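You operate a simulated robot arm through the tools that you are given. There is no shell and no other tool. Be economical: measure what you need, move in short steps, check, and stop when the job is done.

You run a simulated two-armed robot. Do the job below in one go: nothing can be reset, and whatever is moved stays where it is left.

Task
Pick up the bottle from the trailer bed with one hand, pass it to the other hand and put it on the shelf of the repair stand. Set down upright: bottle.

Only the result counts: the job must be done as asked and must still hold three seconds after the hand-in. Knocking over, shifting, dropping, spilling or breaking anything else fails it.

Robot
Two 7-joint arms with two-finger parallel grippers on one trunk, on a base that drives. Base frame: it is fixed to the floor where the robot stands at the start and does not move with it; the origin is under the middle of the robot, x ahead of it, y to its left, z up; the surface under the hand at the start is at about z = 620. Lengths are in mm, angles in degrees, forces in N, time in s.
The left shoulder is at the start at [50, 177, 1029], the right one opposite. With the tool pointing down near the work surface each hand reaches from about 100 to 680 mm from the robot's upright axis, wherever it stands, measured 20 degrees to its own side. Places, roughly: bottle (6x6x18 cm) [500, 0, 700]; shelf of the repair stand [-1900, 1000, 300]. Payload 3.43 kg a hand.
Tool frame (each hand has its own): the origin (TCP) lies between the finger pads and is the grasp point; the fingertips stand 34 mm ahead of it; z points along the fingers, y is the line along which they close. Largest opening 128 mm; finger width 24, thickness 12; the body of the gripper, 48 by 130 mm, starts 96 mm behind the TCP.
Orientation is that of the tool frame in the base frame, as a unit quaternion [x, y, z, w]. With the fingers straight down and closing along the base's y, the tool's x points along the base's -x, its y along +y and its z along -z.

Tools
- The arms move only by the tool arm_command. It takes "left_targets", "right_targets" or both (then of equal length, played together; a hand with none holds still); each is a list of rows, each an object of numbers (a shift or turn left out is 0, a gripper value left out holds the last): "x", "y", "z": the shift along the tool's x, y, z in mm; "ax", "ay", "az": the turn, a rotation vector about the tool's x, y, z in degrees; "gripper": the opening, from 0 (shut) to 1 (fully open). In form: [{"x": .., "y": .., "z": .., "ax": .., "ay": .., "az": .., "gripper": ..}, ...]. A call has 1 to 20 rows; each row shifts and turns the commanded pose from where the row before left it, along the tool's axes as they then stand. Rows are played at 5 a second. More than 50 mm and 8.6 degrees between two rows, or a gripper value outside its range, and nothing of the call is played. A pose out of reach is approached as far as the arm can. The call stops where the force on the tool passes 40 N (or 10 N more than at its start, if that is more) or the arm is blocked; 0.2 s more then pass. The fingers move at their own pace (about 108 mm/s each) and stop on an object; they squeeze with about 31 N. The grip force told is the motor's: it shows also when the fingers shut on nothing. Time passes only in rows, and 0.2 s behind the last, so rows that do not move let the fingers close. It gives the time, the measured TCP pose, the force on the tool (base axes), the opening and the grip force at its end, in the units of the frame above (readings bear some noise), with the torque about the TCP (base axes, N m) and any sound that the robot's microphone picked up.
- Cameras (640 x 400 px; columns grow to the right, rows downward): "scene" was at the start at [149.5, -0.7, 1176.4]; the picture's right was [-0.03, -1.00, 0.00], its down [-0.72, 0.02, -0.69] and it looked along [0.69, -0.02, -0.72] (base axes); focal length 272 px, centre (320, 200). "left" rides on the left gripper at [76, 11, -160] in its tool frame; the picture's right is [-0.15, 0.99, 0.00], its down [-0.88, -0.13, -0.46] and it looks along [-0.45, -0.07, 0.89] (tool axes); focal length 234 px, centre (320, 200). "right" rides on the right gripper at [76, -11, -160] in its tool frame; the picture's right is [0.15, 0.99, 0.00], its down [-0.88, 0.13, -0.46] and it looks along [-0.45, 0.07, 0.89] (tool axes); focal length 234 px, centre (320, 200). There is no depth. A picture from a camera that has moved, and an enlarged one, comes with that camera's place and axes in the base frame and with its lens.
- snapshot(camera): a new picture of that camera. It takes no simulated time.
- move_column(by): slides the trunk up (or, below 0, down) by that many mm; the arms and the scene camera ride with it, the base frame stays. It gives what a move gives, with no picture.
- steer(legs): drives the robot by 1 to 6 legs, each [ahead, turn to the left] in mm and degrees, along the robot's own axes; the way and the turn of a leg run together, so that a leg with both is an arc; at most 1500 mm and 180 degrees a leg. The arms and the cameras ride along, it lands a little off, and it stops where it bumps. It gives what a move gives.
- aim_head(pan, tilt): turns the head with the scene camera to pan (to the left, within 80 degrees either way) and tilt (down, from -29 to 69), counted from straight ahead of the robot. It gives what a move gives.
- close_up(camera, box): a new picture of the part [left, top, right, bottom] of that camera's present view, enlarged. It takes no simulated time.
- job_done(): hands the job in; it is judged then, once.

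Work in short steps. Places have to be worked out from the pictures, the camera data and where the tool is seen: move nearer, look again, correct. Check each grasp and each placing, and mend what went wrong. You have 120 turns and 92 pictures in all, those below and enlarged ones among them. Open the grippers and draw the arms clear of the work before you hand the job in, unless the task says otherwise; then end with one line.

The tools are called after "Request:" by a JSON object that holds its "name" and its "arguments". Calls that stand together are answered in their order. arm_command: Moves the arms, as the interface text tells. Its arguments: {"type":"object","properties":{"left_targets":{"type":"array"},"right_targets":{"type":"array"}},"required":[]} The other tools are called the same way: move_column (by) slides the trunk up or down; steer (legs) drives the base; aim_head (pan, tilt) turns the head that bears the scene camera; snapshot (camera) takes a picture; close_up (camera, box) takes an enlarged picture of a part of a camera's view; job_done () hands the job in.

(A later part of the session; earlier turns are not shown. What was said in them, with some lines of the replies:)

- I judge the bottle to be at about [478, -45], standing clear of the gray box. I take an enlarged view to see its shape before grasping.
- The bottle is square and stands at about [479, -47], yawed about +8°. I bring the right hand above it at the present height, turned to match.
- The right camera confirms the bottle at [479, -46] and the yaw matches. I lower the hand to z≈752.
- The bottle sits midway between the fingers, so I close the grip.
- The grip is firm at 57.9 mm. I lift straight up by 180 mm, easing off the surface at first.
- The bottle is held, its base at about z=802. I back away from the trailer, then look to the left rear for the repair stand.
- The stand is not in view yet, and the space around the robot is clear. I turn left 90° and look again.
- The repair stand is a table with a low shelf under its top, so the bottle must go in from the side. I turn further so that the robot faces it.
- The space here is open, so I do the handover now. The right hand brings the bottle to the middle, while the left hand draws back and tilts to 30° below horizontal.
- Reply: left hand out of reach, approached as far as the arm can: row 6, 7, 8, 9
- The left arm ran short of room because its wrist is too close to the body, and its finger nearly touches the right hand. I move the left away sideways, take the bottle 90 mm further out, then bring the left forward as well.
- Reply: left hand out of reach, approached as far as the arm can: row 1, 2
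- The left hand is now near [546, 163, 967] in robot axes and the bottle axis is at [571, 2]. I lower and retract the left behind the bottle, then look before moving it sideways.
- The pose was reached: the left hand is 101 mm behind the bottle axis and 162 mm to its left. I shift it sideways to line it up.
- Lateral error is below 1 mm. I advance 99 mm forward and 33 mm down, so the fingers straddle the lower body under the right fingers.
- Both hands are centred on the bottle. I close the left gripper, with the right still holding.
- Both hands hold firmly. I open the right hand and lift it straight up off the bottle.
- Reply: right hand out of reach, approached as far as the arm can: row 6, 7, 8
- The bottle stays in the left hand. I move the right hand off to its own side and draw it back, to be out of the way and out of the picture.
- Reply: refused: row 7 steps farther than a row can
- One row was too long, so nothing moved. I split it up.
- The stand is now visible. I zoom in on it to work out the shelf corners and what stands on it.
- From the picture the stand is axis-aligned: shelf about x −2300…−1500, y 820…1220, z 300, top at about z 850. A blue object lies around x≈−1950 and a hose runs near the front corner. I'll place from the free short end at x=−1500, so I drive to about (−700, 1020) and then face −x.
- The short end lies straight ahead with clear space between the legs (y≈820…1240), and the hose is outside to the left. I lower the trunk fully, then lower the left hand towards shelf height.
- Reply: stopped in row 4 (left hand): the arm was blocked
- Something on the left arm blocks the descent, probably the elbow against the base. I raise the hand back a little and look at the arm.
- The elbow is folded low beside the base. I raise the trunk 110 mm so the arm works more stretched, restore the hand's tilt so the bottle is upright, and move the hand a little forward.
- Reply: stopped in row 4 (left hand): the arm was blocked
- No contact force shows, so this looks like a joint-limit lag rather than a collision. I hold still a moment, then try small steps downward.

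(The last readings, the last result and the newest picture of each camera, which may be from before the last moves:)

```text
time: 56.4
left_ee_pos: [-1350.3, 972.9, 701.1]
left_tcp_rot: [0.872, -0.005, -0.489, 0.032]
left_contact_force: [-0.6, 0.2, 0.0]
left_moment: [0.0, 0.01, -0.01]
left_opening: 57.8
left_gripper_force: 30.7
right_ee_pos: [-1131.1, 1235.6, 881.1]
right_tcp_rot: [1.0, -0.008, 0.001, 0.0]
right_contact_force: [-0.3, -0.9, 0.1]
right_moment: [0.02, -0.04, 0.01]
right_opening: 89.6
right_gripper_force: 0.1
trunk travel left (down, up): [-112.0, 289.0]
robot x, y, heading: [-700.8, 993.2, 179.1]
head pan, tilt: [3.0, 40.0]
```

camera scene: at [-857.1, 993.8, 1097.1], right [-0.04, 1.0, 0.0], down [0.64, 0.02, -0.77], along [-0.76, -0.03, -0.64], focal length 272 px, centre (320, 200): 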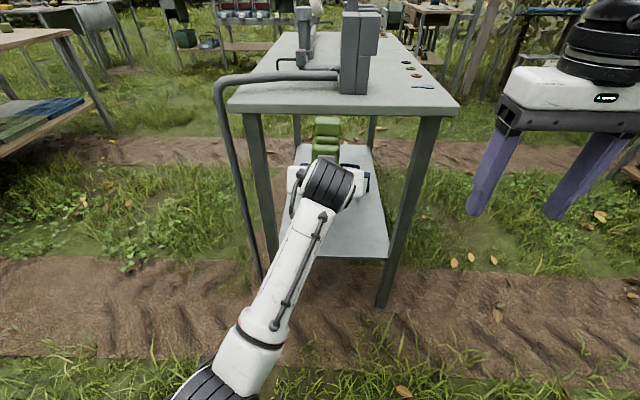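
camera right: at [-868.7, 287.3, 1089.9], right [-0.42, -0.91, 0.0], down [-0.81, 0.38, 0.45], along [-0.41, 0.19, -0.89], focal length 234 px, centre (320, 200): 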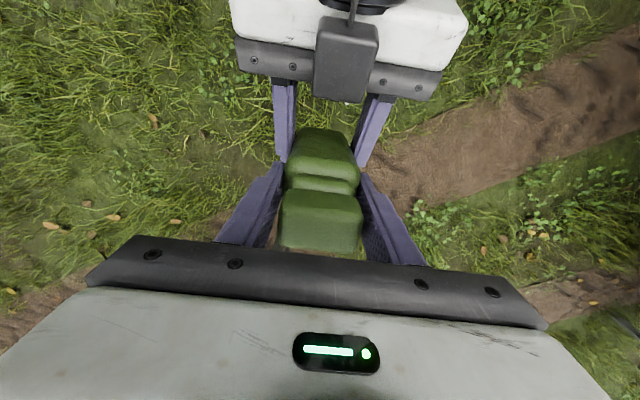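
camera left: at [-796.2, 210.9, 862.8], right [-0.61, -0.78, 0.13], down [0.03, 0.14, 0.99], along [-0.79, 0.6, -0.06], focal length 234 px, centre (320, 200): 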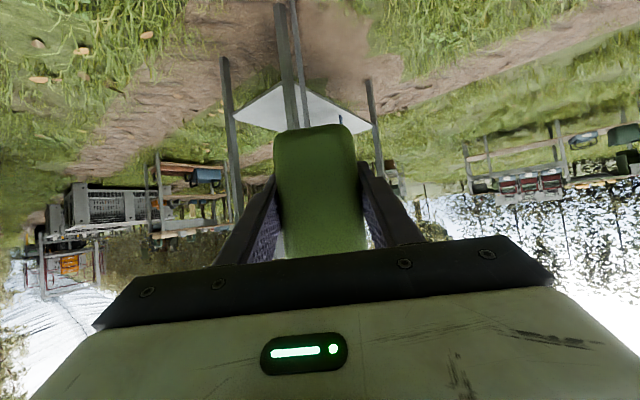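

It moves, but drifts sideways. I look down to see where the elbow sits.

Request:
{"name": "aim_head", "arguments": {"pan": 25, "tilt": 69}}

Request:
{"name": "snapshot", "arguments": {"camera": "scene"}}

Request:
{"name": "snapshot", "arguments": {"camera": "right"}}

```text
time: 57.4
left_ee_pos: [-1350.5, 971.4, 699.0]
left_tcp_rot: [0.872, -0.005, -0.488, 0.033]
left_contact_force: [0.0, -0.8, -0.5]
left_moment: [0.0, -0.03, -0.04]
left_opening: 58.0
left_gripper_force: 30.9
right_ee_pos: [-1131.3, 1235.5, 880.3]
right_tcp_rot: [1.0, -0.007, 0.001, 0.0]
right_contact_force: [-0.8, 0.3, 0.1]
right_moment: [-0.01, 0.05, 0.0]
right_opening: 89.8
right_gripper_force: 0.0
trunk travel left (down, up): [-112.0, 289.0]
robot x, y, heading: [-703.2, 994.7, 179.1]
head pan, tilt: [25.0, 68.8]
```

```text
59 pictures are left
camera scene: at [-823.2, 974.2, 1061.1], right [-0.41, 0.91, 0.0], down [0.85, 0.38, -0.36], along [-0.33, -0.15, -0.93], focal length 272 px, centre (320, 200)
```

scene: 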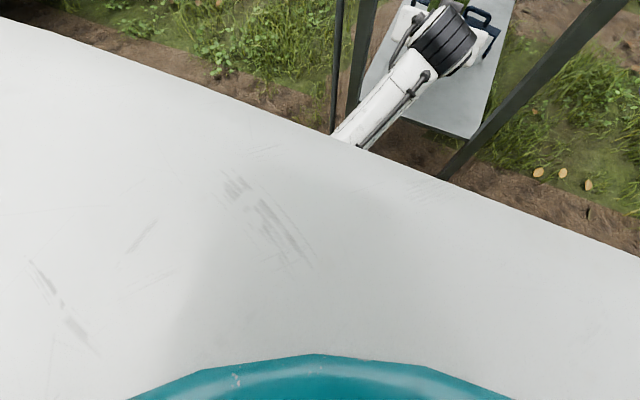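

```text
58 pictures are left
camera right: at [-1055.9, 1247.1, 1040.0], right [0.13, -0.99, 0.0], down [-0.88, -0.12, 0.45], along [-0.45, -0.06, -0.89], focal length 234 px, centre (320, 200)
```

right: 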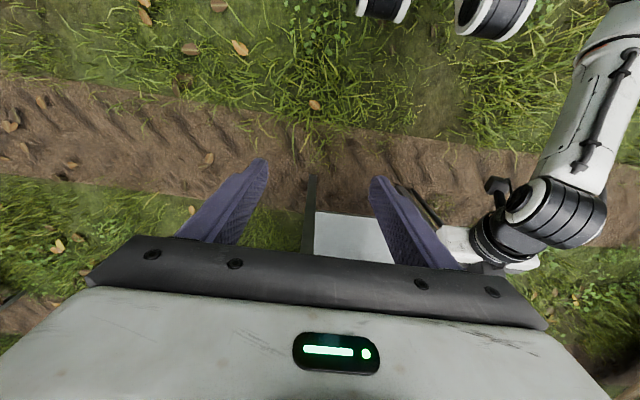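

The body hides the elbow. I tilt the right hand so that its camera looks across at the left arm.

Request:
{"name": "arm_command", "arguments": {"right_targets": [{"ax": -8.5}, {"ax": -8.5}, {"ax": -8.5}, {"ax": -8.5}, {"ax": -8.5}, {"ax": -8.5}, {}]}}

Request:
{"name": "snapshot", "arguments": {"camera": "right"}}

```text
time: 59.0
left_ee_pos: [-1348.0, 971.8, 697.2]
left_tcp_rot: [0.873, -0.006, -0.486, 0.035]
left_contact_force: [-0.4, 0.2, 0.2]
left_moment: [0.0, -0.05, -0.03]
left_opening: 57.8
left_gripper_force: 30.2
right_ee_pos: [-1131.2, 1236.4, 880.5]
right_tcp_rot: [0.902, -0.006, -0.003, 0.431]
right_contact_force: [0.0, -0.3, 0.1]
right_moment: [0.0, 0.0, -0.02]
right_opening: 89.7
right_gripper_force: 0.2
trunk travel left (down, up): [-112.0, 289.0]
robot x, y, heading: [-701.0, 991.9, 179.0]
head pan, tilt: [25.0, 68.8]
```

```text
57 pictures are left
camera right: at [-1053.5, 1367.8, 971.5], right [0.14, -0.62, 0.77], down [-0.88, 0.29, 0.39], along [-0.46, -0.73, -0.51], focal length 234 px, centre (320, 200)
```

right: 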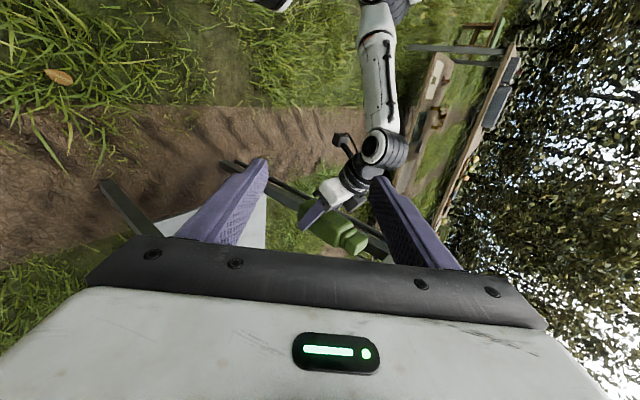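

The forearm is nearly level, with the elbow folded back beside the torso. I shift the hand to its own side by 120 mm, where the elbow has room, and correct the small tilt error.

Request:
{"name": "arm_command", "arguments": {"left_targets": [{"y": 30}, {"y": 30}, {"y": 30}, {"y": 30}, {"ax": 3.9, "ay": -1.3, "az": -2.2}, {}, {}]}}

Request:
{"name": "snapshot", "arguments": {"camera": "right"}}

```text
time: 60.6
left_ee_pos: [-1339.2, 861.4, 694.2]
left_tcp_rot: [0.873, -0.007, -0.487, -0.016]
left_contact_force: [0.2, 0.1, 0.3]
left_moment: [0.04, -0.03, -0.01]
left_opening: 57.7
left_gripper_force: 30.9
right_ee_pos: [-1130.8, 1236.3, 880.9]
right_tcp_rot: [0.902, -0.007, -0.002, 0.431]
right_contact_force: [0.3, 0.2, -0.6]
right_moment: [-0.01, 0.02, 0.0]
right_opening: 89.5
right_gripper_force: 0.1
trunk travel left (down, up): [-112.0, 289.0]
robot x, y, heading: [-700.9, 993.6, 179.1]
head pan, tilt: [25.0, 68.8]
```

```text
56 pictures are left
camera right: at [-1053.5, 1367.4, 971.7], right [0.14, -0.62, 0.77], down [-0.88, 0.29, 0.39], along [-0.46, -0.73, -0.51], focal length 234 px, centre (320, 200)
```

right: 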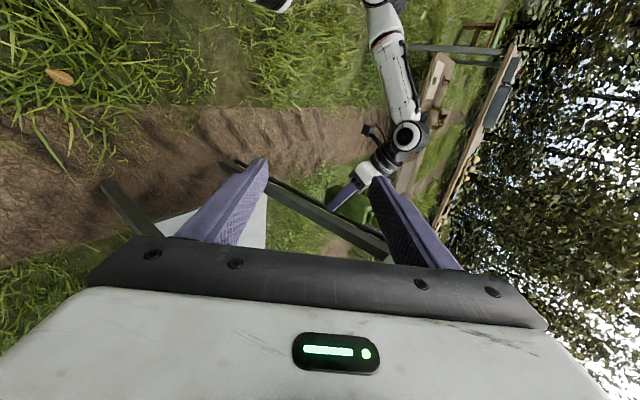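

That went freely. Now I lower the hand in moderate steps.

Request:
{"name": "arm_command", "arguments": {"left_targets": [{"x": 17, "z": 10}, {"x": 17, "z": 10}, {"x": 17, "z": 10}, {"x": 17, "z": 10}, {"x": 17, "z": 10}, {}]}}

Request:
{"name": "snapshot", "arguments": {"camera": "right"}}

```text
time: 62.0
left_ee_pos: [-1345.6, 860.6, 608.1]
left_tcp_rot: [0.868, -0.005, -0.497, -0.015]
left_contact_force: [-0.3, 0.9, -0.2]
left_moment: [-0.01, -0.08, -0.03]
left_opening: 57.8
left_gripper_force: 31.2
right_ee_pos: [-1130.7, 1237.0, 880.8]
right_tcp_rot: [0.903, -0.008, -0.003, 0.43]
right_contact_force: [-0.1, 0.2, 0.2]
right_moment: [-0.03, -0.02, 0.01]
right_opening: 89.5
right_gripper_force: 0.0
trunk travel left (down, up): [-112.0, 289.0]
robot x, y, heading: [-697.3, 998.2, 179.3]
head pan, tilt: [25.0, 68.8]
```

```text
55 pictures are left
camera right: at [-1053.5, 1367.4, 971.7], right [0.14, -0.62, 0.77], down [-0.88, 0.29, 0.39], along [-0.46, -0.73, -0.51], focal length 234 px, centre (320, 200)
```

right: 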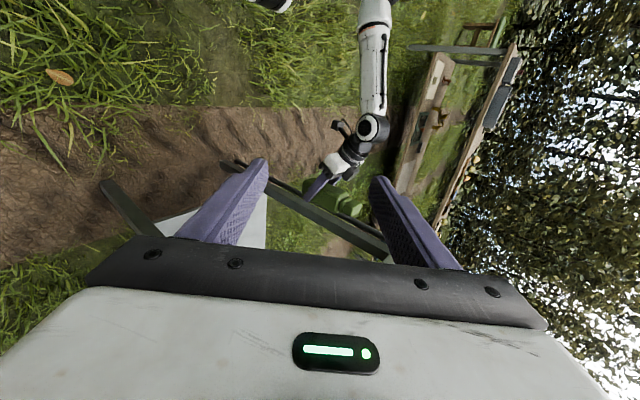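

Smooth. I continue down to about z=390.

Request:
{"name": "arm_command", "arguments": {"left_targets": [{"x": 17, "z": 10}, {"x": 17, "z": 10}, {"x": 17, "z": 10}, {"x": 17, "z": 10}, {"x": 17, "z": 10}, {"x": 17, "z": 10}, {}]}}

Request:
{"name": "snapshot", "arguments": {"camera": "right"}}

```text
time: 63.8
left_ee_pos: [-1355.4, 851.8, 499.4]
left_tcp_rot: [0.864, -0.009, -0.504, -0.004]
left_contact_force: [0.3, 0.4, -0.4]
left_moment: [0.0, -0.03, -0.01]
left_opening: 58.0
left_gripper_force: 30.8
right_ee_pos: [-1130.6, 1235.9, 880.5]
right_tcp_rot: [0.902, -0.007, -0.002, 0.431]
right_contact_force: [0.0, -0.7, 0.6]
right_moment: [0.01, 0.02, 0.02]
right_opening: 89.4
right_gripper_force: 0.0
trunk travel left (down, up): [-112.0, 289.0]
robot x, y, heading: [-699.2, 995.2, 179.3]
head pan, tilt: [25.0, 68.8]
stopped in row 7 (left hand): the arm was blocked; the commanded pose is now the measured one
```

```text
54 pictures are left
camera right: at [-1053.5, 1367.4, 971.7], right [0.14, -0.62, 0.77], down [-0.88, 0.28, 0.39], along [-0.46, -0.73, -0.51], focal length 234 px, centre (320, 200)
```

right: 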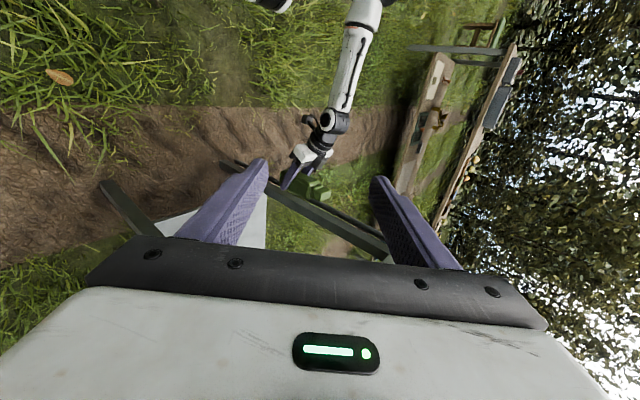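

Blocked again at z≈499. I turn the right camera back towards the robot to see what the left elbow meets.

Request:
{"name": "arm_command", "arguments": {"right_targets": [{"ay": 8.5}, {"ay": 8.5}, {"ay": 8.5}, {"ay": 8.5}, {"ay": 8.5}, {"ay": 8.5}, {}]}}

Request:
{"name": "snapshot", "arguments": {"camera": "right"}}

```text
time: 65.4
left_ee_pos: [-1355.2, 851.7, 500.8]
left_tcp_rot: [0.863, -0.01, -0.505, -0.004]
left_contact_force: [-0.2, -0.1, -0.1]
left_moment: [0.02, -0.02, 0.0]
left_opening: 57.8
left_gripper_force: 31.3
right_ee_pos: [-1085.6, 1199.1, 868.0]
right_tcp_rot: [0.816, 0.178, 0.386, 0.392]
right_contact_force: [0.2, -0.7, 0.2]
right_moment: [0.0, 0.02, 0.01]
right_opening: 89.5
right_gripper_force: 0.2
right hand out of reach, approached as far as the arm can: row 5, 6
trunk travel left (down, up): [-112.0, 289.0]
robot x, y, heading: [-700.5, 996.4, 179.0]
head pan, tilt: [25.0, 68.8]
```

```text
53 pictures are left
camera right: at [-1160.7, 1333.6, 958.7], right [0.08, -0.54, 0.84], down [-0.91, -0.38, -0.15], along [0.4, -0.76, -0.52], focal length 234 px, centre (320, 200)
```

right: 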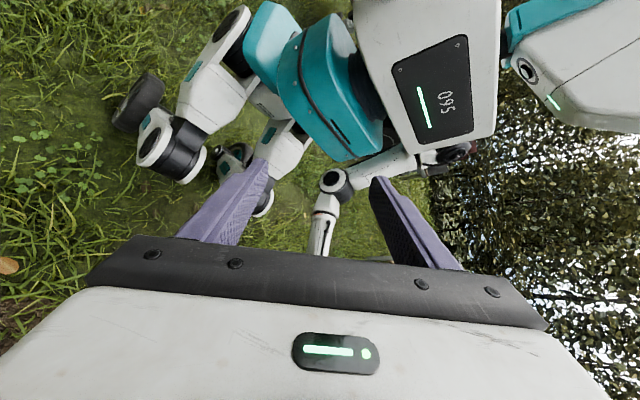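

The left elbow hangs beside the lower base structure. A straighter arm keeps it clear, so I raise the trunk 110 mm and then lower the hand with the arm stretched.

Request:
{"name": "move_column", "arguments": {"by": 110}}

Request:
{"name": "arm_command", "arguments": {"left_targets": [{"x": 17, "z": 10}, {"x": 17, "z": 10}, {"x": 17, "z": 10}, {"x": 17, "z": 10}, {"x": 17, "z": 10}, {"x": 17, "z": 10}, {}]}}

Request:
{"name": "snapshot", "arguments": {"camera": "right"}}

```text
time: 66.8
left_ee_pos: [-1355.1, 851.1, 610.4]
left_tcp_rot: [0.863, -0.01, -0.505, -0.004]
left_contact_force: [0.0, -0.5, 0.0]
left_moment: [0.01, -0.02, 0.01]
left_opening: 57.8
left_gripper_force: 30.8
right_ee_pos: [-1087.3, 1200.0, 977.3]
right_tcp_rot: [0.816, 0.178, 0.385, 0.392]
right_contact_force: [0.4, -0.2, 0.5]
right_moment: [-0.03, 0.0, -0.01]
right_opening: 89.7
right_gripper_force: 0.1
trunk travel left (down, up): [-222.0, 179.0]
robot x, y, heading: [-702.3, 995.3, 179.1]
head pan, tilt: [25.0, 68.8]
```

```text
time: 68.4
left_ee_pos: [-1356.8, 853.8, 490.5]
left_tcp_rot: [0.864, -0.011, -0.504, -0.005]
left_contact_force: [-0.5, -0.7, -0.2]
left_moment: [-0.02, 0.01, 0.02]
left_opening: 57.8
left_gripper_force: 30.9
right_ee_pos: [-1086.4, 1200.3, 976.9]
right_tcp_rot: [0.817, 0.178, 0.385, 0.392]
right_contact_force: [-1.4, 0.3, -0.9]
right_moment: [0.02, -0.01, 0.0]
right_opening: 89.7
right_gripper_force: 0.1
trunk travel left (down, up): [-222.0, 179.0]
robot x, y, heading: [-702.4, 993.2, 179.2]
head pan, tilt: [25.0, 68.8]
```

```text
52 pictures are left
camera right: at [-1160.7, 1333.6, 1068.7], right [0.08, -0.54, 0.84], down [-0.92, -0.38, -0.15], along [0.39, -0.76, -0.52], focal length 234 px, centre (320, 200)
```

right: 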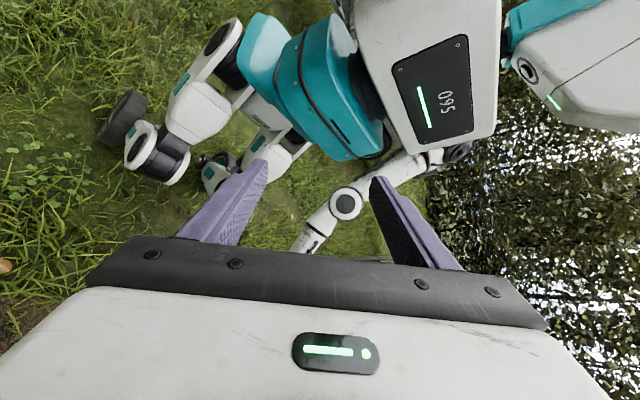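

That worked and the elbow is well clear. I lower the hand further by about 80 mm.

Request:
{"name": "arm_command", "arguments": {"left_targets": [{"x": 17, "z": 10}, {"x": 17, "z": 10}, {"x": 17, "z": 10}, {"x": 17, "z": 10}, {}]}}

```text
time: 69.6
left_ee_pos: [-1356.6, 853.1, 480.4]
left_tcp_rot: [0.863, -0.01, -0.504, -0.004]
left_contact_force: [-0.5, 0.0, -0.1]
left_moment: [-0.02, -0.05, -0.05]
left_opening: 57.8
left_gripper_force: 31.0
left hand out of reach, approached as far as the arm can: row 1, 2, 3, 4
right_ee_pos: [-1086.0, 1200.2, 978.0]
right_tcp_rot: [0.817, 0.178, 0.385, 0.392]
right_contact_force: [-0.5, -0.3, 0.2]
right_moment: [-0.01, 0.0, 0.02]
right_opening: 89.5
right_gripper_force: 0.0
trunk travel left (down, up): [-222.0, 179.0]
robot x, y, heading: [-702.7, 993.5, 179.2]
head pan, tilt: [25.0, 68.8]
```

This is the arm's reach limit with this trunk height; the trunk can do the rest. First I bring the right hand back to pointing straight down and retract it, so it stays clear of the table.

Request:
{"name": "arm_command", "arguments": {"right_targets": [{"ay": -8.5}, {"ay": -8.5}, {"ay": -8.5}, {"ay": -8.5}, {"ay": -8}, {"ax": 8.5}, {"ax": 8.5}, {"ax": 8.5}, {"ax": 8.5}, {"ax": 8.5}, {"ax": 8.5}, {"x": 30, "y": -20}, {"x": 30, "y": -20}, {"x": 30, "y": -20}, {}]}}

Request:
{"name": "move_column", "arguments": {"by": -70}}

Request:
{"name": "aim_head", "arguments": {"pan": 5, "tilt": 35}}

Request:
{"name": "snapshot", "arguments": {"camera": "scene"}}

Request:
{"name": "snapshot", "arguments": {"camera": "left"}}

```text
time: 72.8
left_ee_pos: [-1357.2, 851.9, 480.7]
left_tcp_rot: [0.863, -0.009, -0.505, -0.003]
left_contact_force: [0.2, 0.4, -0.1]
left_moment: [0.01, -0.02, -0.01]
left_opening: 57.7
left_gripper_force: 31.0
right_ee_pos: [-1004.6, 1274.0, 984.0]
right_tcp_rot: [0.997, 0.051, 0.05, 0.0]
right_contact_force: [0.6, -0.3, -0.7]
right_moment: [-0.01, 0.03, 0.01]
right_opening: 89.7
right_gripper_force: 0.0
trunk travel left (down, up): [-222.0, 179.0]
robot x, y, heading: [-701.5, 992.4, 179.0]
head pan, tilt: [25.0, 68.8]
```

```text
time: 73.9
left_ee_pos: [-1356.6, 851.7, 410.5]
left_tcp_rot: [0.863, -0.01, -0.504, -0.004]
left_contact_force: [0.2, -0.7, -0.1]
left_moment: [0.01, -0.05, 0.04]
left_opening: 57.7
left_gripper_force: 31.1
right_ee_pos: [-1005.6, 1272.0, 914.4]
right_tcp_rot: [0.997, 0.052, 0.049, 0.001]
right_contact_force: [-0.5, 0.3, -0.4]
right_moment: [0.0, -0.02, -0.03]
right_opening: 89.8
right_gripper_force: 0.1
trunk travel left (down, up): [-152.0, 249.0]
robot x, y, heading: [-700.3, 992.6, 179.2]
head pan, tilt: [25.0, 68.8]
```

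```text
time: 74.9
left_ee_pos: [-1356.3, 851.6, 410.1]
left_tcp_rot: [0.863, -0.01, -0.504, -0.003]
left_contact_force: [-1.1, -0.4, 0.5]
left_moment: [-0.01, -0.01, -0.01]
left_opening: 57.8
left_gripper_force: 31.1
right_ee_pos: [-1005.8, 1272.0, 913.4]
right_tcp_rot: [0.997, 0.052, 0.049, 0.0]
right_contact_force: [-0.5, -0.1, 0.6]
right_moment: [-0.01, 0.04, 0.01]
right_opening: 89.6
right_gripper_force: 0.1
trunk travel left (down, up): [-152.0, 249.0]
robot x, y, heading: [-700.4, 992.3, 178.8]
head pan, tilt: [5.0, 35.0]
```

```text
51 pictures are left
camera scene: at [-860.0, 990.6, 1144.6], right [-0.07, 1.0, 0.0], down [0.57, 0.04, -0.82], along [-0.82, -0.06, -0.57], focal length 272 px, centre (320, 200)
```

scene: 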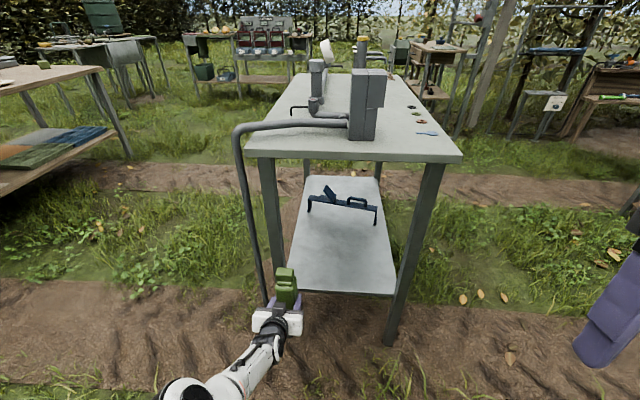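

```text
50 pictures are left
camera left: at [-1181.2, 837.1, 422.7], right [-0.09, -0.99, 0.13], down [-0.03, 0.13, 0.99], along [-1.0, 0.09, -0.04], focal length 234 px, centre (320, 200)
```

left: 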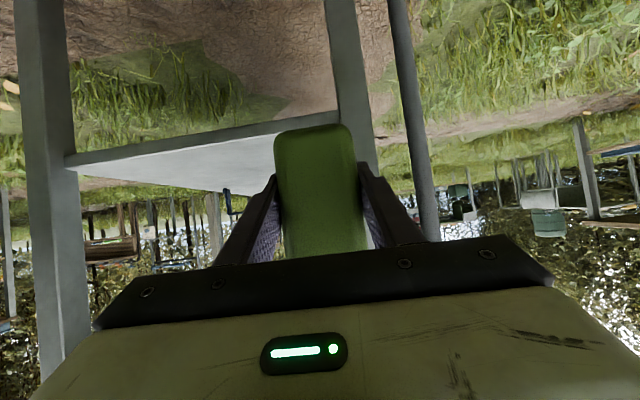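

The shelf is confirmed at z≈303: near edge x≈−1490, legs at y≈830 and 1225, and its own tool lies far back at x≈−2050. I need the bottle at about (−1620, 1000), so I back off, shift 148 mm sideways with an S-turn, and stop short to check.

Request:
{"name": "steer", "arguments": {"legs": [[-250, 0], [0, -35], [258, 0], [0, 36]]}}

Request:
{"name": "snapshot", "arguments": {"camera": "scene"}}

Request:
{"name": "snapshot", "arguments": {"camera": "left"}}

```text
time: 81.5
left_ee_pos: [-1309.5, 1009.1, 410.1]
left_tcp_rot: [0.863, -0.015, -0.505, -0.007]
left_contact_force: [0.0, 1.0, 0.4]
left_moment: [-0.01, -0.01, 0.03]
left_opening: 57.6
left_gripper_force: 30.8
right_ee_pos: [-952.8, 1425.0, 913.9]
right_tcp_rot: [0.998, 0.046, 0.049, 0.001]
right_contact_force: [-1.1, 0.6, 0.0]
right_moment: [-0.03, 0.0, 0.01]
right_opening: 89.5
right_gripper_force: 0.0
trunk travel left (down, up): [-152.0, 249.0]
robot x, y, heading: [-654.6, 1139.7, 178.4]
head pan, tilt: [5.0, 35.0]
```

```text
49 pictures are left
camera scene: at [-811.0, 1140.8, 1144.7], right [-0.06, 1.0, 0.0], down [0.57, 0.03, -0.82], along [-0.82, -0.05, -0.57], focal length 272 px, centre (320, 200)
```

scene: 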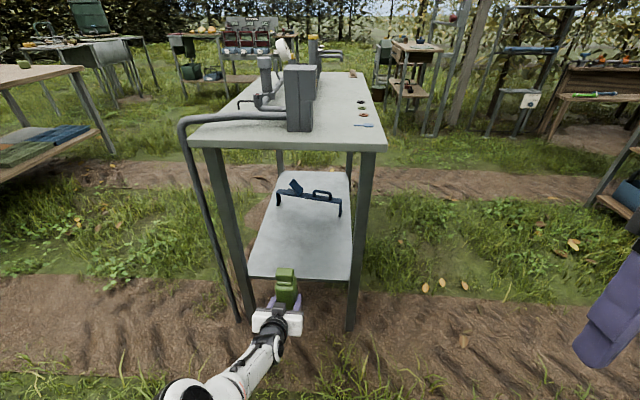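

```text
48 pictures are left
camera left: at [-1133.8, 991.2, 422.6], right [-0.1, -0.99, 0.13], down [-0.03, 0.13, 0.99], along [-0.99, 0.1, -0.04], focal length 234 px, centre (320, 200)
```

left: 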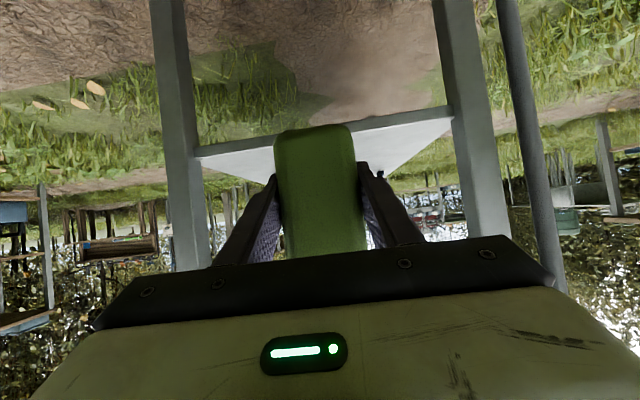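

The bottle is centred between the legs with its base about 60 mm above the shelf. I drive 200 mm ahead and check.

Request:
{"name": "steer", "arguments": {"legs": [[200, 0]]}}

Request:
{"name": "snapshot", "arguments": {"camera": "left"}}

Request:
{"name": "snapshot", "arguments": {"camera": "scene"}}

```text
time: 83.1
left_ee_pos: [-1509.4, 1014.0, 410.1]
left_tcp_rot: [0.863, -0.015, -0.504, -0.007]
left_contact_force: [-1.0, -0.4, -0.1]
left_moment: [0.02, -0.01, 0.03]
left_opening: 57.7
left_gripper_force: 31.3
right_ee_pos: [-1151.3, 1431.1, 914.3]
right_tcp_rot: [0.998, 0.046, 0.048, 0.0]
right_contact_force: [0.1, 0.5, 0.3]
right_moment: [0.01, -0.01, -0.01]
right_opening: 89.6
right_gripper_force: 0.0
trunk travel left (down, up): [-152.0, 249.0]
robot x, y, heading: [-852.0, 1149.3, 178.6]
head pan, tilt: [5.0, 35.0]
```

```text
47 pictures are left
camera left: at [-1332.7, 997.0, 422.5], right [-0.1, -0.99, 0.13], down [-0.03, 0.13, 0.99], along [-0.99, 0.1, -0.05], focal length 234 px, centre (320, 200)
```

left: 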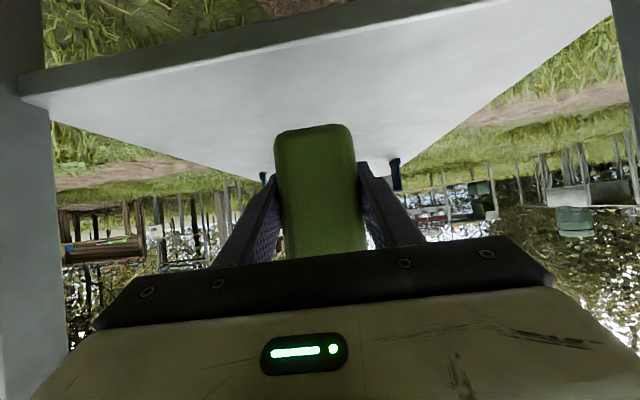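

```text
46 pictures are left
camera scene: at [-1010.0, 1146.4, 1144.7], right [-0.06, 1.0, 0.0], down [0.57, 0.03, -0.82], along [-0.82, -0.05, -0.57], focal length 272 px, centre (320, 200)
```

scene: 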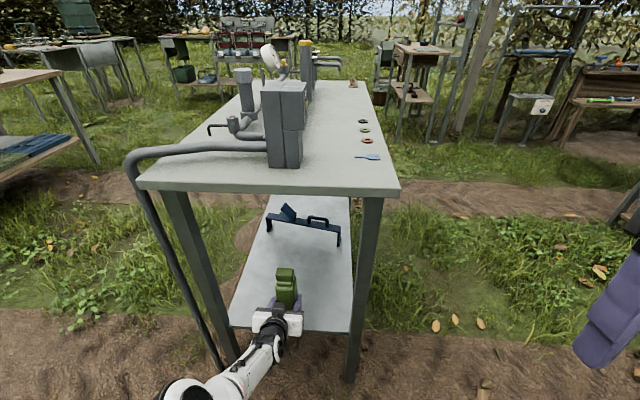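

The shelf edge is confirmed at x≈−1493. I drive another 120 mm in.

Request:
{"name": "steer", "arguments": {"legs": [[120, 0]]}}

Request:
{"name": "arm_command", "arguments": {"left_targets": [{"ay": 1.1}, {}]}}

Request:
{"name": "snapshot", "arguments": {"camera": "left"}}

Request:
{"name": "snapshot", "arguments": {"camera": "scene"}}

```text
time: 84.4
left_ee_pos: [-1628.8, 1017.6, 409.4]
left_tcp_rot: [0.864, -0.015, -0.504, -0.007]
left_contact_force: [0.1, 0.1, 0.3]
left_moment: [-0.01, -0.03, 0.02]
left_opening: 57.7
left_gripper_force: 31.0
right_ee_pos: [-1271.9, 1434.1, 914.6]
right_tcp_rot: [0.998, 0.046, 0.049, 0.0]
right_contact_force: [0.1, -0.1, -1.1]
right_moment: [-0.02, -0.01, 0.0]
right_opening: 89.7
right_gripper_force: 0.0
trunk travel left (down, up): [-152.0, 249.0]
robot x, y, heading: [-975.6, 1148.9, 178.2]
head pan, tilt: [5.0, 35.0]
```

```text
time: 85.0
left_ee_pos: [-1626.8, 1017.1, 409.8]
left_tcp_rot: [0.869, -0.015, -0.495, -0.007]
left_contact_force: [0.1, -1.1, 0.3]
left_moment: [-0.02, -0.06, 0.04]
left_opening: 57.8
left_gripper_force: 31.3
right_ee_pos: [-1271.4, 1433.9, 915.0]
right_tcp_rot: [0.998, 0.047, 0.048, 0.0]
right_contact_force: [0.4, 0.8, -0.1]
right_moment: [0.0, 0.0, 0.01]
right_opening: 89.6
right_gripper_force: 0.0
trunk travel left (down, up): [-152.0, 249.0]
robot x, y, heading: [-969.1, 1152.8, 178.5]
head pan, tilt: [5.0, 35.0]
```

```text
45 pictures are left
camera left: at [-1452.5, 1000.2, 425.4], right [-0.11, -0.99, 0.13], down [-0.05, 0.14, 0.99], along [-0.99, 0.1, -0.07], focal length 234 px, centre (320, 200)
```

left: 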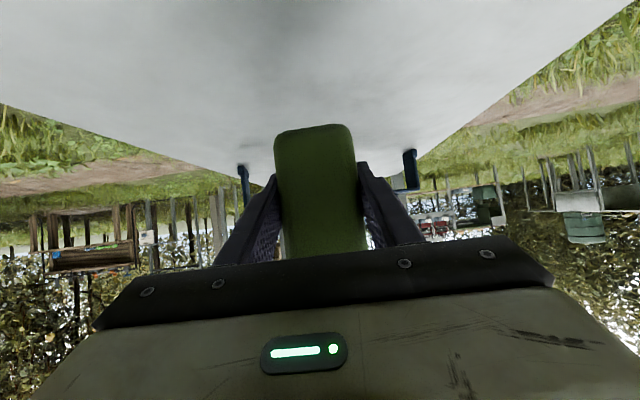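

```text
44 pictures are left
camera scene: at [-1130.2, 1149.6, 1144.7], right [-0.06, 1.0, 0.0], down [0.57, 0.03, -0.82], along [-0.82, -0.05, -0.57], focal length 272 px, centre (320, 200)
```

scene: 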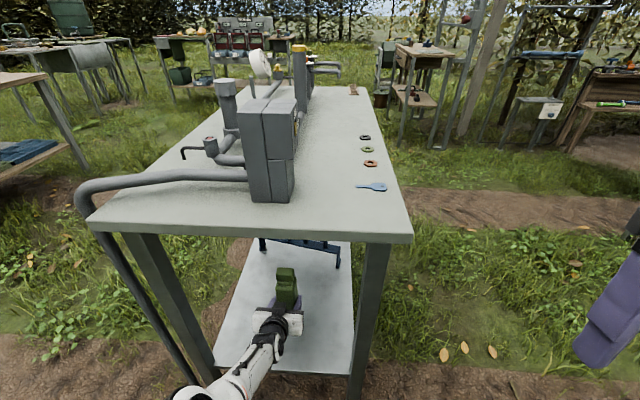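

The bottle is about 135 mm inside the edge and all is clear. For a controlled touchdown by the arm, I raise the hand 30 mm and lower the trunk 72 mm, which leaves about 20 mm to go.

Request:
{"name": "arm_command", "arguments": {"left_targets": [{"x": -13, "z": -7.5}, {"x": -13, "z": -7.5}, {}]}}

Request:
{"name": "move_column", "arguments": {"by": -72}}

Request:
{"name": "snapshot", "arguments": {"camera": "scene"}}

```text
time: 85.8
left_ee_pos: [-1628.0, 1017.3, 437.2]
left_tcp_rot: [0.868, -0.015, -0.495, -0.007]
left_contact_force: [0.1, -0.7, -0.3]
left_moment: [-0.01, -0.02, -0.02]
left_opening: 58.0
left_gripper_force: 30.8
right_ee_pos: [-1271.5, 1433.7, 915.4]
right_tcp_rot: [0.998, 0.047, 0.049, 0.0]
right_contact_force: [0.4, 0.3, 0.4]
right_moment: [-0.03, 0.0, 0.0]
right_opening: 89.5
right_gripper_force: 0.1
trunk travel left (down, up): [-152.0, 249.0]
robot x, y, heading: [-970.1, 1152.1, 178.5]
head pan, tilt: [5.0, 35.0]
```

```text
time: 86.9
left_ee_pos: [-1628.7, 1016.5, 367.7]
left_tcp_rot: [0.867, -0.015, -0.497, -0.007]
left_contact_force: [-1.1, 0.1, 0.6]
left_moment: [0.1, 0.15, 0.03]
left_opening: 57.9
left_gripper_force: 30.9
right_ee_pos: [-1271.6, 1432.7, 842.7]
right_tcp_rot: [0.998, 0.046, 0.049, 0.001]
right_contact_force: [-0.5, 0.1, -0.3]
right_moment: [0.02, -0.02, 0.01]
right_opening: 89.6
right_gripper_force: 0.1
trunk travel left (down, up): [-80.0, 321.0]
robot x, y, heading: [-969.4, 1153.3, 178.3]
head pan, tilt: [5.0, 35.0]
```

```text
43 pictures are left
camera scene: at [-1129.9, 1149.6, 1072.8], right [-0.06, 1.0, 0.0], down [0.57, 0.03, -0.82], along [-0.82, -0.05, -0.57], focal length 272 px, centre (320, 200)
```

scene: 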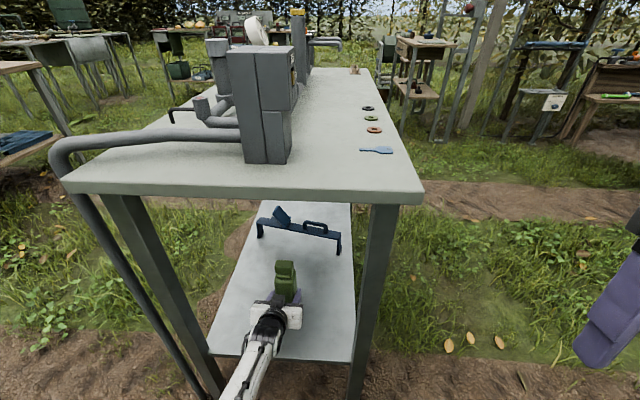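

A small moment (0.15 N m) shows, so I check with the left camera whether the bottle is already touching.

Request:
{"name": "close_up", "arguments": {"camera": "left", "box": [220, 80, 420, 205]}}

Request:
{"name": "close_up", "arguments": {"camera": "scene", "box": [220, 240, 340, 330]}}

```text
3.20 times, centred on (320, 142) of left
camera zoom: at [-1453.5, 999.4, 383.3], right [-0.11, -0.99, 0.13], down [-0.05, 0.14, 0.99], along [-0.99, 0.1, -0.06], focal length 749 px, centre (320, 384)
```

zoom: 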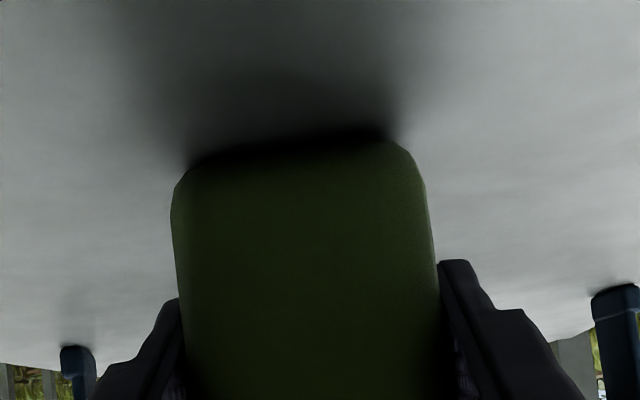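

```text
4.44 times, centred on (280, 285) of scene
camera zoom: at [-1129.9, 1149.6, 1072.8], right [-0.06, 1.0, 0.0], down [0.57, 0.03, -0.82], along [-0.82, -0.05, -0.57], focal length 1208 px, centre (498, -178)
```

zoom: 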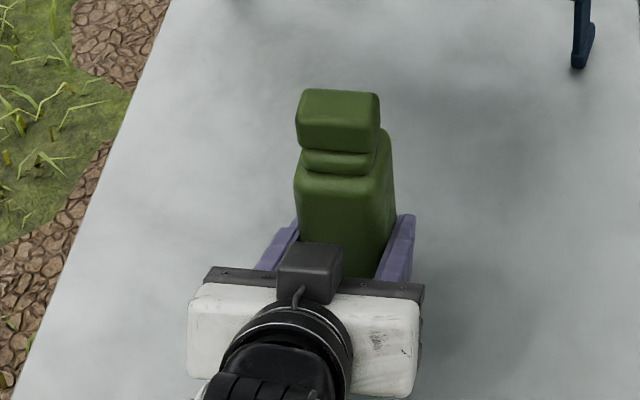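

The gap looks small (roughly 15–20 mm). I lower in 3–4 mm steps and watch the force.

Request:
{"name": "arm_command", "arguments": {"left_targets": [{"x": 3.5, "z": 2}, {"x": 3.5, "z": 2}, {"x": 2.6, "z": 1.5}, {}]}}

Request:
{"name": "close_up", "arguments": {"camera": "left", "box": [220, 80, 420, 205]}}

```text
time: 87.9
left_ee_pos: [-1632.3, 1017.1, 363.7]
left_tcp_rot: [0.863, -0.014, -0.504, -0.006]
left_contact_force: [2.7, 0.4, 30.0]
left_moment: [0.7, 0.01, 0.07]
left_opening: 58.0
left_gripper_force: 30.9
right_ee_pos: [-1270.2, 1433.9, 842.4]
right_tcp_rot: [0.998, 0.046, 0.047, 0.001]
right_contact_force: [-0.4, -0.4, 0.1]
right_moment: [0.03, 0.02, 0.0]
right_opening: 89.5
right_gripper_force: 0.0
trunk travel left (down, up): [-80.0, 321.0]
robot x, y, heading: [-969.9, 1151.1, 178.5]
head pan, tilt: [5.0, 35.0]
```

```text
3.20 times, centred on (320, 142) of left
camera zoom: at [-1456.7, 999.9, 376.3], right [-0.1, -0.99, 0.13], down [-0.03, 0.14, 0.99], along [-0.99, 0.1, -0.04], focal length 749 px, centre (320, 384)
```

zoom: 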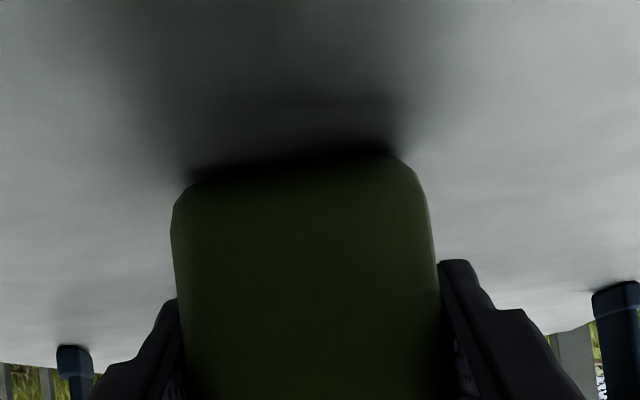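

The bottle has touched down with 30 N, tilted only about 1°. I ease up 4 mm to relieve the press before letting go.

Request:
{"name": "arm_command", "arguments": {"left_targets": [{"x": -3.5, "z": -2}, {}]}}

```text
time: 88.5
left_ee_pos: [-1632.0, 1016.3, 364.2]
left_tcp_rot: [0.866, -0.015, -0.5, -0.006]
left_contact_force: [-6.1, 2.0, 13.9]
left_moment: [0.49, 0.88, 0.12]
left_opening: 57.7
left_gripper_force: 30.8
right_ee_pos: [-1271.2, 1433.7, 842.3]
right_tcp_rot: [0.998, 0.047, 0.048, 0.0]
right_contact_force: [0.2, 0.0, 0.3]
right_moment: [0.01, -0.01, 0.01]
right_opening: 89.7
right_gripper_force: 0.1
trunk travel left (down, up): [-80.0, 321.0]
robot x, y, heading: [-970.6, 1148.8, 178.4]
head pan, tilt: [5.0, 35.0]
```

Request:
{"name": "arm_command", "arguments": {"left_targets": [{"x": -1.8, "z": -1}, {}]}}

Request:
{"name": "close_up", "arguments": {"camera": "left", "box": [220, 80, 420, 205]}}

```text
time: 89.1
left_ee_pos: [-1629.2, 1016.2, 364.1]
left_tcp_rot: [0.867, -0.016, -0.498, -0.007]
left_contact_force: [-6.7, -0.6, 11.2]
left_moment: [0.41, 0.77, 0.16]
left_opening: 57.6
left_gripper_force: 31.0
right_ee_pos: [-1270.7, 1433.5, 842.9]
right_tcp_rot: [0.998, 0.047, 0.048, 0.001]
right_contact_force: [-0.5, -0.1, 0.4]
right_moment: [-0.01, 0.03, 0.0]
right_opening: 89.5
right_gripper_force: 0.0
trunk travel left (down, up): [-80.0, 321.0]
robot x, y, heading: [-971.2, 1153.7, 178.4]
head pan, tilt: [5.0, 35.0]
```

```text
3.20 times, centred on (320, 142) of left
camera zoom: at [-1454.2, 999.3, 379.1], right [-0.11, -0.99, 0.13], down [-0.04, 0.14, 0.99], along [-0.99, 0.1, -0.06], focal length 749 px, centre (320, 384)
```

zoom: 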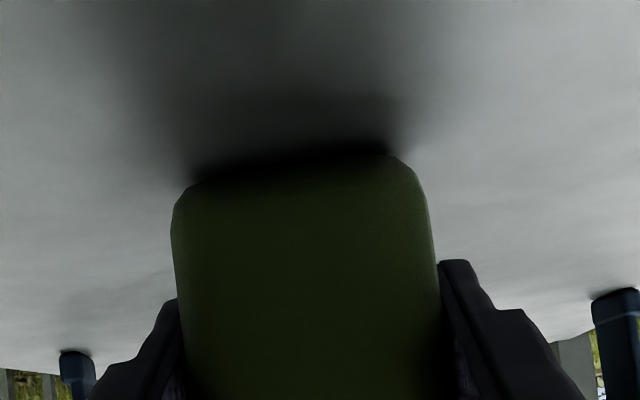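

Light contact remains and the bottle stands squarely. I open the left gripper gently, then fully.

Request:
{"name": "arm_command", "arguments": {"left_targets": [{"gripper": 0.5}, {"gripper": 0.55}, {"gripper": 0.65}, {"gripper": 0.8}, {"gripper": 0.9}, {}]}}

Request:
{"name": "snapshot", "arguments": {"camera": "left"}}

Request:
{"name": "close_up", "arguments": {"camera": "scene", "box": [220, 240, 340, 330]}}

```text
time: 90.5
left_ee_pos: [-1628.4, 1017.4, 362.0]
left_tcp_rot: [0.868, -0.015, -0.496, -0.006]
left_contact_force: [-0.5, -0.5, 1.1]
left_moment: [0.03, 0.0, 0.01]
left_opening: 114.9
left_gripper_force: 0.0
right_ee_pos: [-1272.3, 1432.8, 842.7]
right_tcp_rot: [0.998, 0.046, 0.049, 0.001]
right_contact_force: [0.4, -0.4, 0.1]
right_moment: [0.01, 0.02, 0.03]
right_opening: 89.8
right_gripper_force: 0.1
trunk travel left (down, up): [-80.0, 321.0]
robot x, y, heading: [-970.5, 1150.3, 178.0]
head pan, tilt: [5.0, 35.0]
```

```text
38 pictures are left
camera left: at [-1453.2, 999.8, 377.7], right [-0.11, -0.99, 0.13], down [-0.05, 0.14, 0.99], along [-0.99, 0.1, -0.06], focal length 234 px, centre (320, 200)
```

left: 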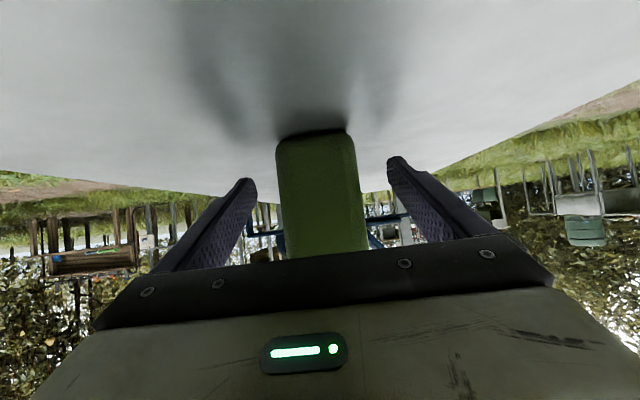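

```text
4.44 times, centred on (280, 285) of scene
camera zoom: at [-1129.8, 1149.7, 1072.8], right [-0.06, 1.0, 0.0], down [0.57, 0.03, -0.82], along [-0.82, -0.05, -0.57], focal length 1208 px, centre (498, -178)
```

zoom: 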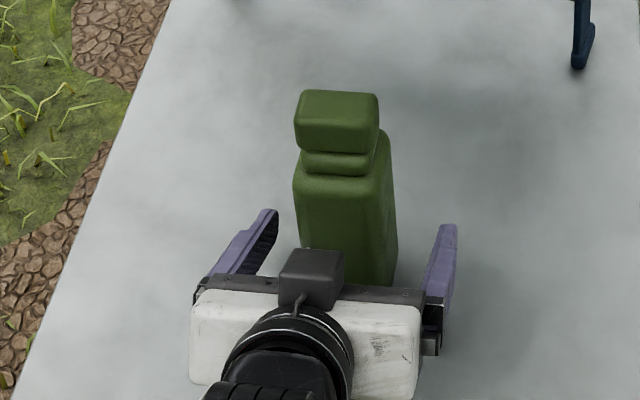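

The bottle stands upright on its own with clear gaps to both fingers. I back straight out.

Request:
{"name": "steer", "arguments": {"legs": [[-350, 0]]}}

Request:
{"name": "snapshot", "arguments": {"camera": "scene"}}

Request:
{"name": "snapshot", "arguments": {"camera": "left"}}

```text
time: 92.7
left_ee_pos: [-1278.2, 1005.9, 362.5]
left_tcp_rot: [0.868, -0.014, -0.495, -0.006]
left_contact_force: [-0.3, -0.5, -0.1]
left_moment: [-0.01, 0.0, -0.02]
left_opening: 115.1
left_gripper_force: 0.0
right_ee_pos: [-923.3, 1423.6, 842.1]
right_tcp_rot: [0.998, 0.048, 0.049, 0.0]
right_contact_force: [0.5, 0.6, -0.7]
right_moment: [-0.05, -0.02, 0.02]
right_opening: 89.8
right_gripper_force: 0.2
trunk travel left (down, up): [-80.0, 321.0]
robot x, y, heading: [-625.0, 1142.8, 178.5]
head pan, tilt: [5.0, 35.0]
```

```text
36 pictures are left
camera scene: at [-779.8, 1140.2, 1072.8], right [-0.06, 1.0, 0.0], down [0.57, 0.04, -0.82], along [-0.82, -0.05, -0.57], focal length 272 px, centre (320, 200)
```

scene: 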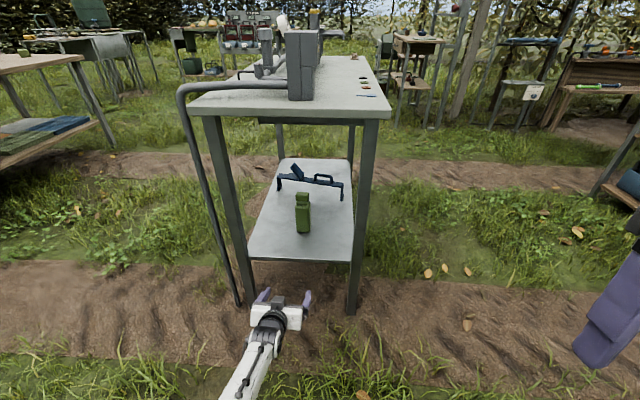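

```text
35 pictures are left
camera left: at [-1102.7, 989.3, 377.7], right [-0.1, -0.99, 0.13], down [-0.05, 0.14, 0.99], along [-0.99, 0.1, -0.06], focal length 234 px, centre (320, 200)
```

left: 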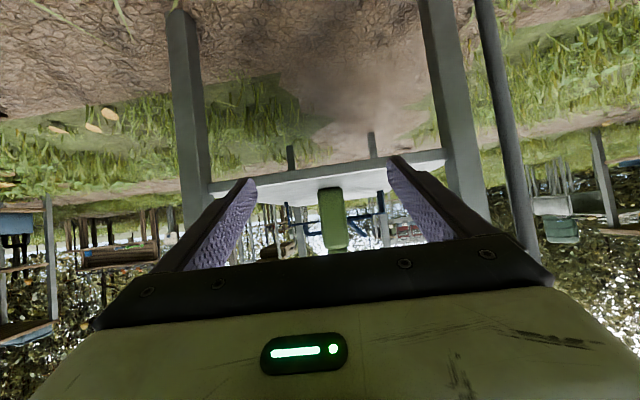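

The bottle stands upright and free on the shelf, nothing else has moved, and both grippers are open and clear. I hand the job in.

Request:
{"name": "job_done", "arguments": {}}

```text
The job is handed in.
```

The right hand picked the bottle off the trailer bed and passed it to the left, which set it upright on the repair stand's shelf; the job is handed in and no verdict was returned.
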